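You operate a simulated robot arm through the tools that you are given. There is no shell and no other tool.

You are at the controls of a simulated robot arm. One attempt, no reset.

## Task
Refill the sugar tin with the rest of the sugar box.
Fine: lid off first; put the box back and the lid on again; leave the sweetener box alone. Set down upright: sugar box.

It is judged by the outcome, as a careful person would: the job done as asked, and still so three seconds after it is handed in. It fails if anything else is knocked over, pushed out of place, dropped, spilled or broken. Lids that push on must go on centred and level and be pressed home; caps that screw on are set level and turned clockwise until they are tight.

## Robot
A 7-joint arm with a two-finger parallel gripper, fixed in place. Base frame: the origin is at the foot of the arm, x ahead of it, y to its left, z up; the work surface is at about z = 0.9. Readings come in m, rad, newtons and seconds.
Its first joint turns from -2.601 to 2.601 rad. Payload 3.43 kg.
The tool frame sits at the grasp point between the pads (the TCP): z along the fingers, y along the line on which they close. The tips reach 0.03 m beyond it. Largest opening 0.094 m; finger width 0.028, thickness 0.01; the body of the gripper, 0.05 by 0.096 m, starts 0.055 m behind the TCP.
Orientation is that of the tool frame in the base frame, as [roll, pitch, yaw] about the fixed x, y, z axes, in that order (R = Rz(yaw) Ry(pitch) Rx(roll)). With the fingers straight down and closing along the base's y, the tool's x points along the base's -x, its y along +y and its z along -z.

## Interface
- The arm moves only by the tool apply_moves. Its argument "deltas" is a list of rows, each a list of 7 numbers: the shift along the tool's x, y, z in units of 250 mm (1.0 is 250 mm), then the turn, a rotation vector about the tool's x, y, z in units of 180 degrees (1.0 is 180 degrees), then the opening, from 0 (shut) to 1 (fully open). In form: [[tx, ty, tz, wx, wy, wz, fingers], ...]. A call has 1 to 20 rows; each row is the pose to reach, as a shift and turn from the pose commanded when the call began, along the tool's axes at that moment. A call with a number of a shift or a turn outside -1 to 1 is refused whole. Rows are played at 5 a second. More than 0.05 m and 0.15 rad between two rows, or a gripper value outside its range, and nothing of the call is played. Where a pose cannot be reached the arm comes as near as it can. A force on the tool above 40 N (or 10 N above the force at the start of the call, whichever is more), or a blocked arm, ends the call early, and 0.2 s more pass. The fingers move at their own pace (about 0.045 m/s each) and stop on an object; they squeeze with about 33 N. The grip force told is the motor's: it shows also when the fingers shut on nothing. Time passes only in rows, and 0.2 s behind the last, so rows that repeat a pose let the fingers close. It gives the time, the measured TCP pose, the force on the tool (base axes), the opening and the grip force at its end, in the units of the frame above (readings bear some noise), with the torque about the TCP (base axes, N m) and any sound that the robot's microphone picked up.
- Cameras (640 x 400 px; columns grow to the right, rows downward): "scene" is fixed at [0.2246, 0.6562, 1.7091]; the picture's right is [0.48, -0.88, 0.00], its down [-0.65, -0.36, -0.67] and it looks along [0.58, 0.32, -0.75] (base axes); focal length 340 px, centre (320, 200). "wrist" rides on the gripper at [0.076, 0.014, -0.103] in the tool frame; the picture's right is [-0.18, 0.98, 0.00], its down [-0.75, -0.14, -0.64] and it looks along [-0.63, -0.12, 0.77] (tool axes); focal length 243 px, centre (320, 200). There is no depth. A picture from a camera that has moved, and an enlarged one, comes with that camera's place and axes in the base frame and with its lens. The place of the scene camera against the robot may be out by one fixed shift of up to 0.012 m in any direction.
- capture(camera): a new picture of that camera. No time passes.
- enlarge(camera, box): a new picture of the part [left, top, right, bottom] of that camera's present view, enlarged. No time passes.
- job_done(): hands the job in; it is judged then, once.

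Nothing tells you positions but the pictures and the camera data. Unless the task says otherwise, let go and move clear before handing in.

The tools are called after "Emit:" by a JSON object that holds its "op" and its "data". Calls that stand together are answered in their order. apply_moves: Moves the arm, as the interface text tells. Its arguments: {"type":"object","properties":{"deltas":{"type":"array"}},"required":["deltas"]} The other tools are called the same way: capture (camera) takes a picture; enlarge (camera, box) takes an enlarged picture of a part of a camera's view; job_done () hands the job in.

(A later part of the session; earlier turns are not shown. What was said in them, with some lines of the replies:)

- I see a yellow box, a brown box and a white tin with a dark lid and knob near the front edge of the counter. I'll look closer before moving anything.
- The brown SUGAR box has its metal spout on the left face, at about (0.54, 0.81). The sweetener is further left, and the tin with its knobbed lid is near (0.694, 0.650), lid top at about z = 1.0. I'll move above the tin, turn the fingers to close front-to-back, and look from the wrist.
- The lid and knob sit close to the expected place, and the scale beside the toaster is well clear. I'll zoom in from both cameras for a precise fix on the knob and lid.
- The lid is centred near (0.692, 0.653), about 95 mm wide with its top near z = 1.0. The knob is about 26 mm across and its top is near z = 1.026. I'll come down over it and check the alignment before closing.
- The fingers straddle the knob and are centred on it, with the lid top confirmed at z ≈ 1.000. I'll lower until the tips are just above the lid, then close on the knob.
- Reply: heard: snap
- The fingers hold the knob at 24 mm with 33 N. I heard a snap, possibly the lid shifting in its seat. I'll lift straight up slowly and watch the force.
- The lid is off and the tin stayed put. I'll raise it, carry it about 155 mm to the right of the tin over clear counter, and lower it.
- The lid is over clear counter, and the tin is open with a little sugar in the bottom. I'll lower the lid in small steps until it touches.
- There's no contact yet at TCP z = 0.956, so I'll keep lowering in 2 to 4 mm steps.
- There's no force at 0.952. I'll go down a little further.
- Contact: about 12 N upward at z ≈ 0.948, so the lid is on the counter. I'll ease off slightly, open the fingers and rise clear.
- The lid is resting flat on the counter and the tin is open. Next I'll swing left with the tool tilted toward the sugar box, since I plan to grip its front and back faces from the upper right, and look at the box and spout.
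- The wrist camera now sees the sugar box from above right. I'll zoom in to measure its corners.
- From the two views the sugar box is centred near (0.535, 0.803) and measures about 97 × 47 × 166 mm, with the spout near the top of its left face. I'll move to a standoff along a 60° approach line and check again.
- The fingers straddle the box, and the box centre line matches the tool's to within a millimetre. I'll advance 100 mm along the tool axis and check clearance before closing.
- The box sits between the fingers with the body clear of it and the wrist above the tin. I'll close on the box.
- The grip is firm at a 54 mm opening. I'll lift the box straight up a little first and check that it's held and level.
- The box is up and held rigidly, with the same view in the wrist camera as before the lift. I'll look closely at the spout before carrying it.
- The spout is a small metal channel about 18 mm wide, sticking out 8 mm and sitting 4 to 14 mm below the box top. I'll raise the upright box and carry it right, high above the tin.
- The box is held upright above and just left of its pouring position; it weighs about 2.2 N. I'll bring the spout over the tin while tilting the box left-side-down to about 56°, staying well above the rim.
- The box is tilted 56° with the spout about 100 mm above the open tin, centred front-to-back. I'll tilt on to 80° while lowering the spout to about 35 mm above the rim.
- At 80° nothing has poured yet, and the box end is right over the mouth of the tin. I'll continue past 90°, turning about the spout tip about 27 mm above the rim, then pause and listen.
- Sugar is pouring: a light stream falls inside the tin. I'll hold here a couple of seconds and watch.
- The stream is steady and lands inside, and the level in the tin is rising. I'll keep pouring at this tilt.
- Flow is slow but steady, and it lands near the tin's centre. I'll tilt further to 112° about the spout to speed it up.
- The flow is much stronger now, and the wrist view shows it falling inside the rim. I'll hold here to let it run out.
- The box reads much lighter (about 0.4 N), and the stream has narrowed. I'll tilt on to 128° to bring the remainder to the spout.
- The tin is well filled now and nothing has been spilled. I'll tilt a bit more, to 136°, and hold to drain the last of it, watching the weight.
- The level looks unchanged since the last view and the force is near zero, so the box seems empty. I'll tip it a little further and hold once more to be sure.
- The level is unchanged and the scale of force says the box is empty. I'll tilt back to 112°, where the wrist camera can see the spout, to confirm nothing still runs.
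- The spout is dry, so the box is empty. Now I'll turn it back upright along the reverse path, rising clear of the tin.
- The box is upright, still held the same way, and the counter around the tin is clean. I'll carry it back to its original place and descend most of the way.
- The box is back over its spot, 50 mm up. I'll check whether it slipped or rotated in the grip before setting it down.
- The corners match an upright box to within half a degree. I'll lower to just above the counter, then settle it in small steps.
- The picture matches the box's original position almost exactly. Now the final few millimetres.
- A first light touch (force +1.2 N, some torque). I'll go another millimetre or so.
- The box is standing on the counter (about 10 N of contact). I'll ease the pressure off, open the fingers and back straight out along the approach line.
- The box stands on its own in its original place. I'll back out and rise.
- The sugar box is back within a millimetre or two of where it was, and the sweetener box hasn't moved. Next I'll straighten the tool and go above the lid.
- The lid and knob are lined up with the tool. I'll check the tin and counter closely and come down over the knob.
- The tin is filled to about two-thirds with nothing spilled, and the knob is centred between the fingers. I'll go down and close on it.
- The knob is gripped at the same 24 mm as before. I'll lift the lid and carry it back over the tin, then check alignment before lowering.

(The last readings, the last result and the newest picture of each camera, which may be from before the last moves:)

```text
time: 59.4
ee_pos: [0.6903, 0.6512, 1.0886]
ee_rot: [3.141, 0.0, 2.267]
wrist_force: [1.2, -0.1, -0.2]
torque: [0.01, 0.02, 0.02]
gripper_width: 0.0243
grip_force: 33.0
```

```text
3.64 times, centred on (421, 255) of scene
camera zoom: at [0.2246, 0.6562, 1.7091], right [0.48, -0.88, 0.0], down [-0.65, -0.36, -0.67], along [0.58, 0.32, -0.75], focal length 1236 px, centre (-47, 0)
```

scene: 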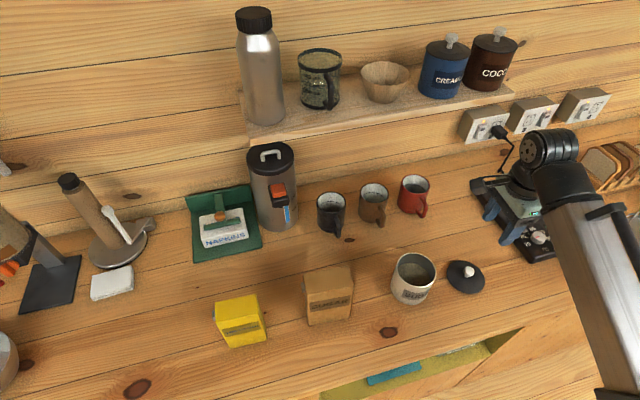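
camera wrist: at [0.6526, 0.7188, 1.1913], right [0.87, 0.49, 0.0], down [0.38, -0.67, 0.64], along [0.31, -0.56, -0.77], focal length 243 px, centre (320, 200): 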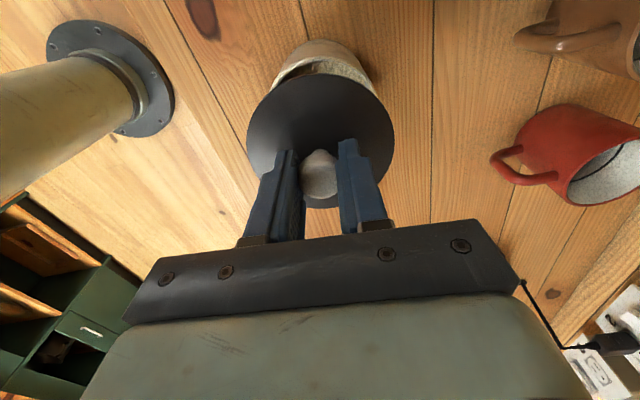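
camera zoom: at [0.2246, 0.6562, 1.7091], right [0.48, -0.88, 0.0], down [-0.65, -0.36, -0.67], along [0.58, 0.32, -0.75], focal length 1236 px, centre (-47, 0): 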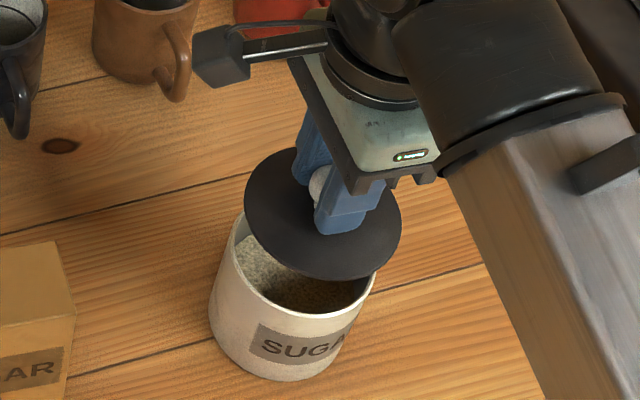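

The lid is above the tin and looks aligned. I'll lower to just above the rim and check.

Emit:
{"op": "apply_moves", "data": {"deltas": [[0, 0, 0.06, 0, 0, 0, 0], [0, 0, 0.11, 0, 0, 0, 0], [0, 0, 0.132, 0, 0, 0, 0], [0, 0, 0.132, 0, 0, 0, 0]]}}

Emit:
{"op": "enlarge", "data": {"camera": "wrist", "box": [220, 20, 420, 200]}}

Emit:
{"op": "enlarge", "data": {"camera": "scene", "box": [376, 225, 466, 310]}}

```text
time: 60.4
ee_pos: [0.692, 0.6497, 1.0534]
ee_rot: [-3.141, -0.001, 2.27]
wrist_force: [-0.5, 0.9, -0.2]
torque: [0.02, -0.04, 0.0]
gripper_width: 0.024
grip_force: 32.7
```

```text
2.22 times, centred on (320, 110) of wrist
camera zoom: at [0.6537, 0.7179, 1.1578], right [0.87, 0.49, 0.0], down [0.38, -0.67, 0.64], along [0.31, -0.56, -0.77], focal length 539 px, centre (320, 400)
```

zoom: 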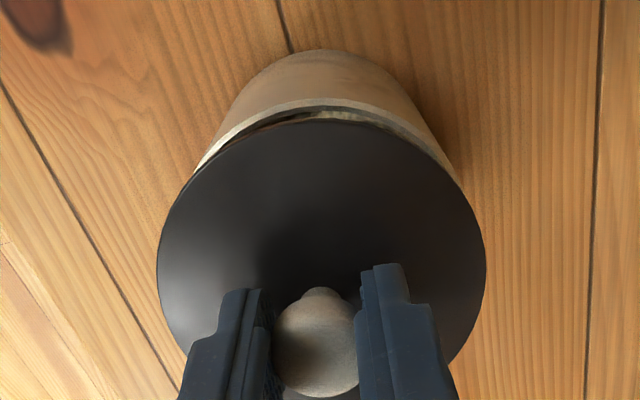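

```text
4.71 times, centred on (421, 268) of scene
camera zoom: at [0.2246, 0.6562, 1.7091], right [0.48, -0.88, 0.0], down [-0.65, -0.36, -0.67], along [0.58, 0.32, -0.75], focal length 1600 px, centre (-155, -118)
```

zoom: 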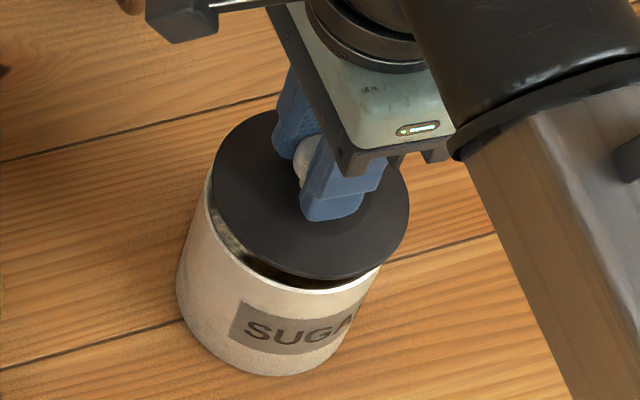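

The lid is centred over the rim in both views. I'll lower it in small steps onto the tin.

Emit:
{"op": "apply_moves", "data": {"deltas": [[0, 0, 0.012, 0, 0, 0, 0], [0, 0, 0.024, 0, 0, 0, 0], [0, 0, 0.036, 0, 0, 0, 0], [0, 0, 0.036, 0, 0, 0, 0]]}}

```text
time: 61.4
ee_pos: [0.691, 0.6502, 1.0457]
ee_rot: [3.14, -0.001, 2.269]
wrist_force: [-0.7, 0.3, -0.2]
torque: [-0.01, -0.01, 0.02]
gripper_width: 0.0244
grip_force: 32.9
```

Emit:
{"op": "apply_moves", "data": {"deltas": [[0, 0, 0.01, 0, 0, 0, 0], [0, 0, 0.02, 0, 0, 0, 0], [0, 0, 0.026, 0, 0, 0, 0], [0, 0, 0.026, 0, 0, 0, 0]]}}

Emit:
{"op": "enlarge", "data": {"camera": "scene", "box": [376, 225, 466, 310]}}

Emit:
{"op": "enlarge", "data": {"camera": "wrist", "box": [220, 20, 420, 200]}}

```text
time: 62.4
ee_pos: [0.6914, 0.6501, 1.0386]
ee_rot: [-3.141, 0.0, 2.269]
wrist_force: [-0.4, -0.2, 0.9]
torque: [-0.02, -0.02, -0.01]
gripper_width: 0.024
grip_force: 33.1
```

```text
4.71 times, centred on (421, 268) of scene
camera zoom: at [0.2246, 0.6562, 1.7091], right [0.48, -0.88, 0.0], down [-0.65, -0.36, -0.67], along [0.58, 0.32, -0.75], focal length 1600 px, centre (-155, -118)
```

zoom: 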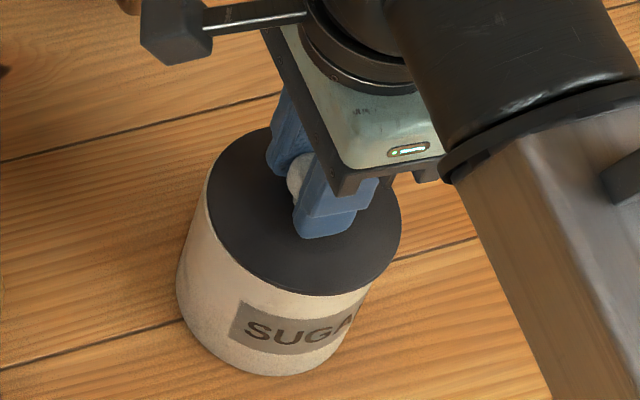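

```text
2.22 times, centred on (320, 110) of wrist
camera zoom: at [0.6531, 0.7177, 1.1425], right [0.87, 0.49, 0.0], down [0.38, -0.67, 0.64], along [0.31, -0.56, -0.77], focal length 539 px, centre (320, 400)
```

zoom: 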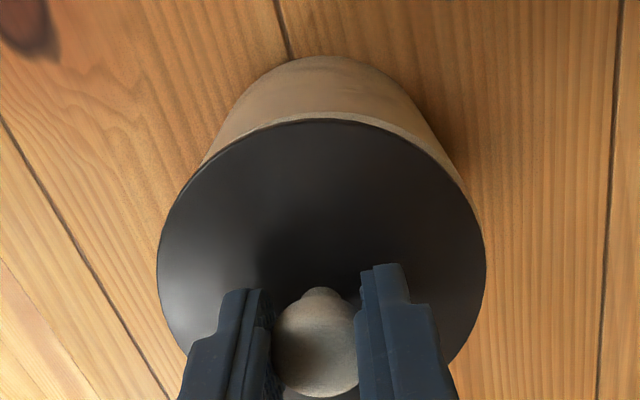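

The plug is entering the tin with no resistance, 2 mm from seated. I'll keep pushing gently, watching force and sound.

Emit:
{"op": "apply_moves", "data": {"deltas": [[0, 0, 0.004, 0, 0, 0, 0], [0, 0, 0.008, 0, 0, 0, 0], [0, 0, 0.008, 0, 0, 0, 0]]}}

```text
time: 63.2
ee_pos: [0.6916, 0.6496, 1.0363]
ee_rot: [-3.141, -0.003, 2.269]
wrist_force: [-0.6, 0.2, 0.1]
torque: [-0.01, -0.02, -0.02]
gripper_width: 0.0239
grip_force: 33.1
```

Emit:
{"op": "apply_moves", "data": {"deltas": [[0, 0, 0.004, 0, 0, 0, 0], [0, 0, 0.008, 0, 0, 0, 0], [0, 0, 0.008, 0, 0, 0, 0]]}}

```text
time: 64.0
ee_pos: [0.6915, 0.6496, 1.0363]
ee_rot: [3.138, -0.003, 2.268]
wrist_force: [1.9, 5.1, 26.1]
torque: [-0.08, -0.17, -0.13]
gripper_width: 0.0239
grip_force: 32.9
```

The lid is firmly on its seat (26 N). I'll press a little harder to be sure it's home.

Emit:
{"op": "apply_moves", "data": {"deltas": [[0, 0, 0.002, 0, 0, 0, 0], [0, 0, 0.004, 0, 0, 0, 0], [0, 0, 0.004, 0, 0, 0, 0]]}}

Emit:
{"op": "enlarge", "data": {"camera": "scene", "box": [376, 225, 466, 310]}}

Emit:
{"op": "enlarge", "data": {"camera": "wrist", "box": [220, 20, 420, 200]}}

```text
time: 64.8
ee_pos: [0.6907, 0.6502, 1.0349]
ee_rot: [3.14, -0.001, 2.268]
wrist_force: [4.5, 6.7, 35.5]
torque: [0.01, 0.08, -0.09]
gripper_width: 0.0236
grip_force: 32.6
```

```text
4.71 times, centred on (421, 268) of scene
camera zoom: at [0.2246, 0.6562, 1.7091], right [0.48, -0.88, 0.0], down [-0.65, -0.36, -0.67], along [0.58, 0.32, -0.75], focal length 1600 px, centre (-155, -118)
```

zoom: 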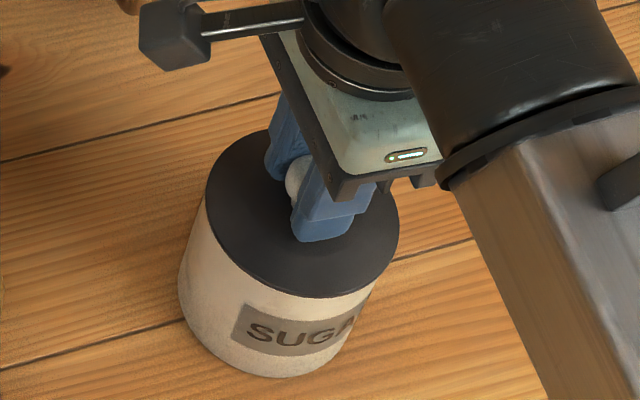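

```text
2.22 times, centred on (320, 110) of wrist
camera zoom: at [0.653, 0.7177, 1.1386], right [0.87, 0.49, 0.0], down [0.38, -0.67, 0.64], along [0.32, -0.56, -0.77], focal length 539 px, centre (320, 400)
```

zoom: 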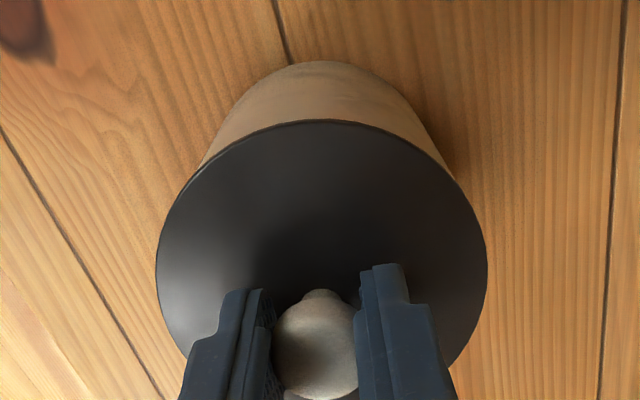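

Pressed at 35 N, and the tool height (1.035) matches the originally seated lid. I'll ease the pressure, open the fingers, rise and inspect the seat.

Emit:
{"op": "apply_moves", "data": {"deltas": [[0, 0, -0.006, 0, 0, 0, 0], [0, 0, -0.012, 0, 0, 0, 0], [0, 0, -0.012, 0, 0, 0, 0.4], [0, 0, -0.012, 0, 0, 0, 0.6], [0, 0, -0.012, 0, 0, 0, 0.6], [0, 0, -0.1, 0, 0, 0, 0.6], [0, 0, -0.2, 0, 0, 0, 0.6], [0, 0, -0.2, 0, 0, 0, 0.6]]}}

Emit:
{"op": "enlarge", "data": {"camera": "scene", "box": [376, 240, 456, 310]}}

Emit:
{"op": "capture", "data": {"camera": "wrist"}}

```text
time: 66.6
ee_pos: [0.6917, 0.6497, 1.0832]
ee_rot: [3.141, -0.001, 2.268]
wrist_force: [-0.4, -0.1, -0.6]
torque: [0.0, -0.01, 0.03]
gripper_width: 0.0565
grip_force: 0.1
heard: snap
```

```text
5.71 times, centred on (416, 275) of scene
camera zoom: at [0.2246, 0.6562, 1.7091], right [0.48, -0.88, 0.0], down [-0.65, -0.36, -0.67], along [0.58, 0.32, -0.75], focal length 1943 px, centre (-229, -229)
```

zoom: 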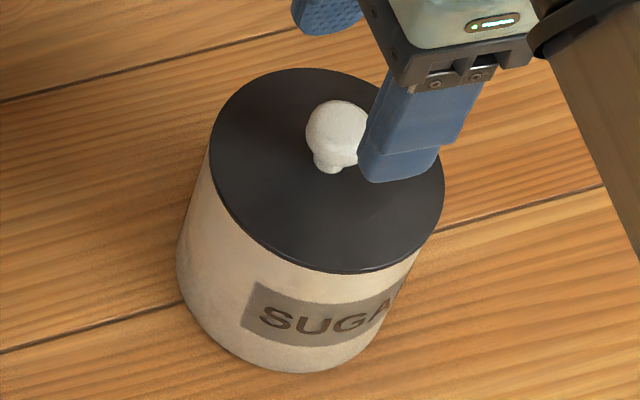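

```text
taken
camera wrist: at [0.6532, 0.7175, 1.1872], right [0.87, 0.49, 0.0], down [0.38, -0.67, 0.64], along [0.31, -0.56, -0.77], focal length 243 px, centre (320, 200)
```

wrist: 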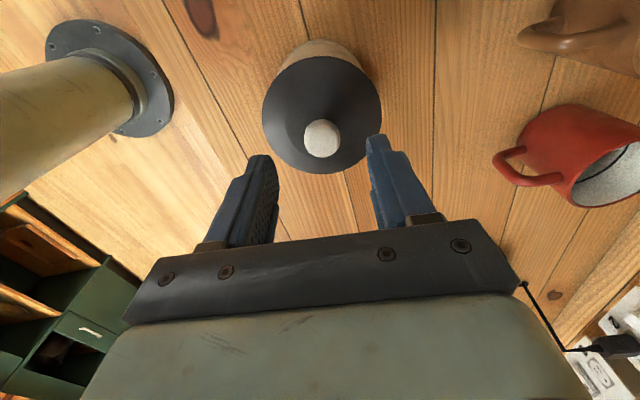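

The lid sits level, flush and centred. I heard a snap as I let go, like the one when I first gripped it. To be certain it's home, I'll close the fingers and press straight down on the knob.

Emit:
{"op": "apply_moves", "data": {"deltas": [[-0.004, 0.003, 0, 0, 0, 0, 0.3], [-0.008, 0.005, 0, 0, 0, 0, 0], [-0.008, 0.005, 0, 0, 0, 0, 0], [-0.008, 0.005, 0, 0, 0, 0, 0], [-0.008, 0.005, 0.05, 0, 0, 0, 0], [-0.008, 0.005, 0.08, 0, 0, 0, 0], [-0.008, 0.005, 0.08, 0, 0, 0, 0]]}}

Emit:
{"op": "enlarge", "data": {"camera": "wrist", "box": [220, 40, 420, 220]}}

Emit:
{"op": "enlarge", "data": {"camera": "scene", "box": [376, 225, 466, 310]}}

```text
time: 68.2
ee_pos: [0.6945, 0.6491, 1.0631]
ee_rot: [-3.141, -0.003, 2.267]
wrist_force: [-0.3, 0.0, 0.2]
torque: [0.0, 0.01, -0.01]
gripper_width: 0.0
grip_force: 32.9
```

```text
2.22 times, centred on (320, 130) of wrist
camera zoom: at [0.6558, 0.7174, 1.1667], right [0.87, 0.49, 0.0], down [0.38, -0.67, 0.64], along [0.31, -0.56, -0.77], focal length 539 px, centre (320, 356)
```

zoom: 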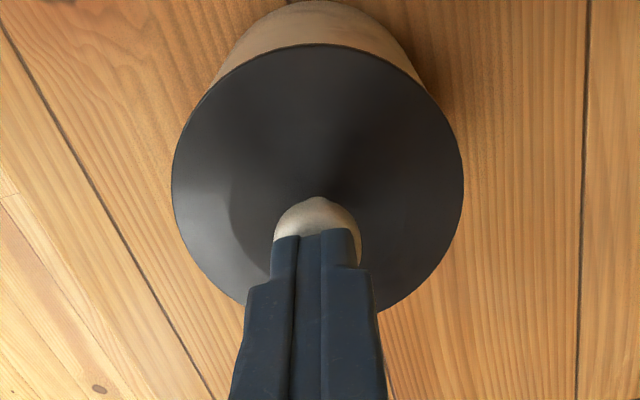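

```text
4.71 times, centred on (421, 268) of scene
camera zoom: at [0.2246, 0.6562, 1.7091], right [0.48, -0.88, 0.0], down [-0.65, -0.36, -0.67], along [0.58, 0.32, -0.75], focal length 1600 px, centre (-155, -118)
```

zoom: 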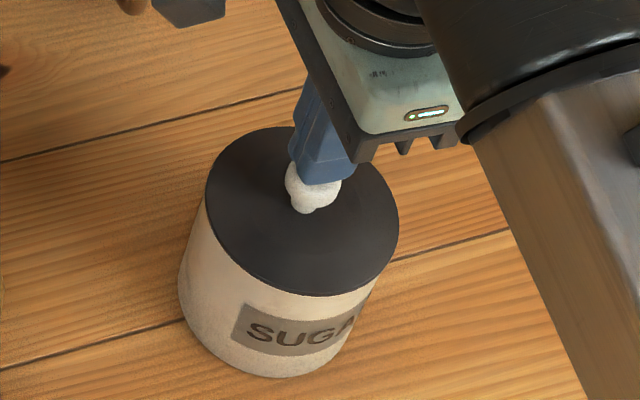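

The closed fingertips are centred over the knob. I'll press down gradually.

Emit:
{"op": "apply_moves", "data": {"deltas": [[0, 0, 0.014, 0, 0, 0, 0], [0, 0, 0.022, 0, 0, 0, 0], [0, 0, 0.028, 0, 0, 0, 0], [0, 0, 0.028, 0, 0, 0, 0]]}}

```text
time: 69.4
ee_pos: [0.6929, 0.6495, 1.0606]
ee_rot: [3.138, -0.003, 2.267]
wrist_force: [-2.3, -3.6, 12.6]
torque: [-0.07, 0.08, 0.02]
gripper_width: 0.0
grip_force: 32.7
stopped in row 4: the force on the tool passed its limit at 41 N (the readings are from after the stop); the commanded pose is now the measured one
```

I pressed to 41 N on the knob with no further movement or sound, so the lid was already home. I'll rise clear and inspect everything.

Emit:
{"op": "apply_moves", "data": {"deltas": [[0, 0, -0.03, 0, 0, 0, 0], [0, 0, -0.15, 0, 0, 0, 0], [0, 0, -0.3, 0, 0, 0, 0.3], [0, 0, -0.45, 0, 0, 0, 0.6], [0, 0, -0.6, 0, 0, 0, 0.6], [-0.15, 0, -0.7, 0, 0, 0, 0.6], [-0.3, 0, -0.75, 0, 0, 0, 0.6], [-0.45, 0, -0.75, 0, 0, 0, 0.6], [-0.45, 0, -0.75, 0, 0, 0, 0.6]]}}

Emit:
{"op": "capture", "data": {"camera": "scene"}}

Emit:
{"op": "enlarge", "data": {"camera": "scene", "box": [376, 240, 456, 310]}}

Emit:
{"op": "enlarge", "data": {"camera": "scene", "box": [200, 230, 360, 350]}}

Emit:
{"op": "capture", "data": {"camera": "wrist"}}

```text
time: 71.4
ee_pos: [0.7661, 0.5659, 1.2427]
ee_rot: [3.125, -0.002, 2.271]
wrist_force: [0.2, -0.3, 0.0]
torque: [0.01, 0.02, 0.02]
gripper_width: 0.0567
grip_force: 0.1
out of reach, approached as far as the arm can: row 8
```

```text
taken
```

scene: 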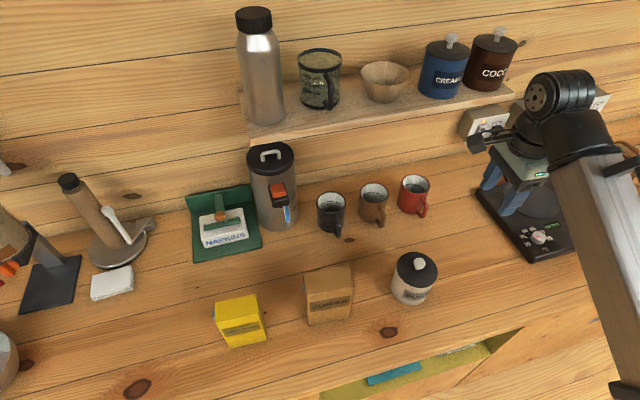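

```text
5.71 times, centred on (416, 275) of scene
camera zoom: at [0.2246, 0.6562, 1.7091], right [0.48, -0.88, 0.0], down [-0.65, -0.36, -0.67], along [0.58, 0.32, -0.75], focal length 1943 px, centre (-229, -229)
```

zoom: 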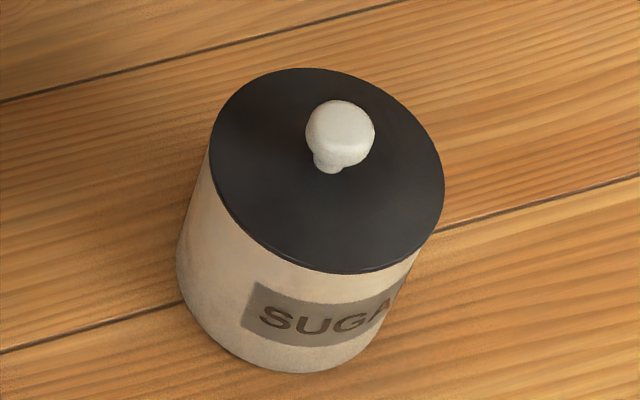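

```text
3.33 times, centred on (280, 290) of scene
camera zoom: at [0.2246, 0.6562, 1.7091], right [0.48, -0.88, 0.0], down [-0.65, -0.36, -0.67], along [0.58, 0.32, -0.75], focal length 1134 px, centre (453, -100)
```

zoom: 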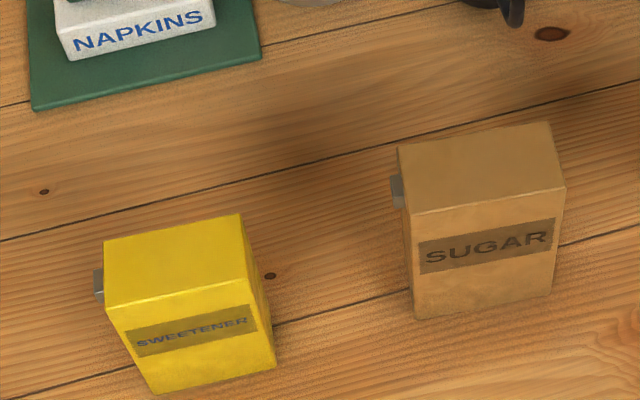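

```text
taken
camera wrist: at [0.7268, 0.6323, 1.3479], right [0.87, 0.49, 0.01], down [0.37, -0.68, 0.64], along [0.32, -0.55, -0.77], focal length 243 px, centre (320, 200)
```

wrist: 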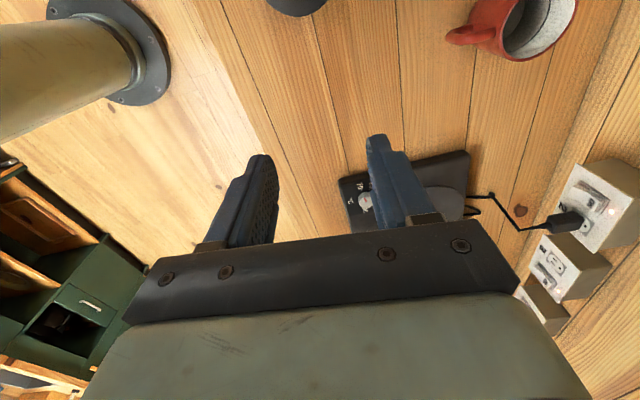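

The tin is refilled, with its lid level, centred and pressed home. The empty sugar box stands upright in its place, the sweetener box is untouched, the counter is clean and the arm is clear. I'm handing the job in.

Emit:
{"op": "job_done", "data": {}}

```text
The job is handed in.
```

The sugar tin is refilled with the rest of the sugar box, and I've handed the job in.

- **Sugar:** I poured until the spout ran dry and tipping the box further brought out no more. The tin is about two-thirds full, and I saw no sugar on the counter.
- **Lid:** It is back on, level and centred. I pressed it to 35 N while gripping it and then to 41 N on the knob. It sits at the same height as before.
- **Tin:** It slid about 2 mm while I was pressing the lid on.
- **Sugar box:** It is empty and standing upright, within a millimetre or two of where it started.
- **Sweetener box:** I did not touch it, and it has not moved.

The gripper is open and clear of everything.
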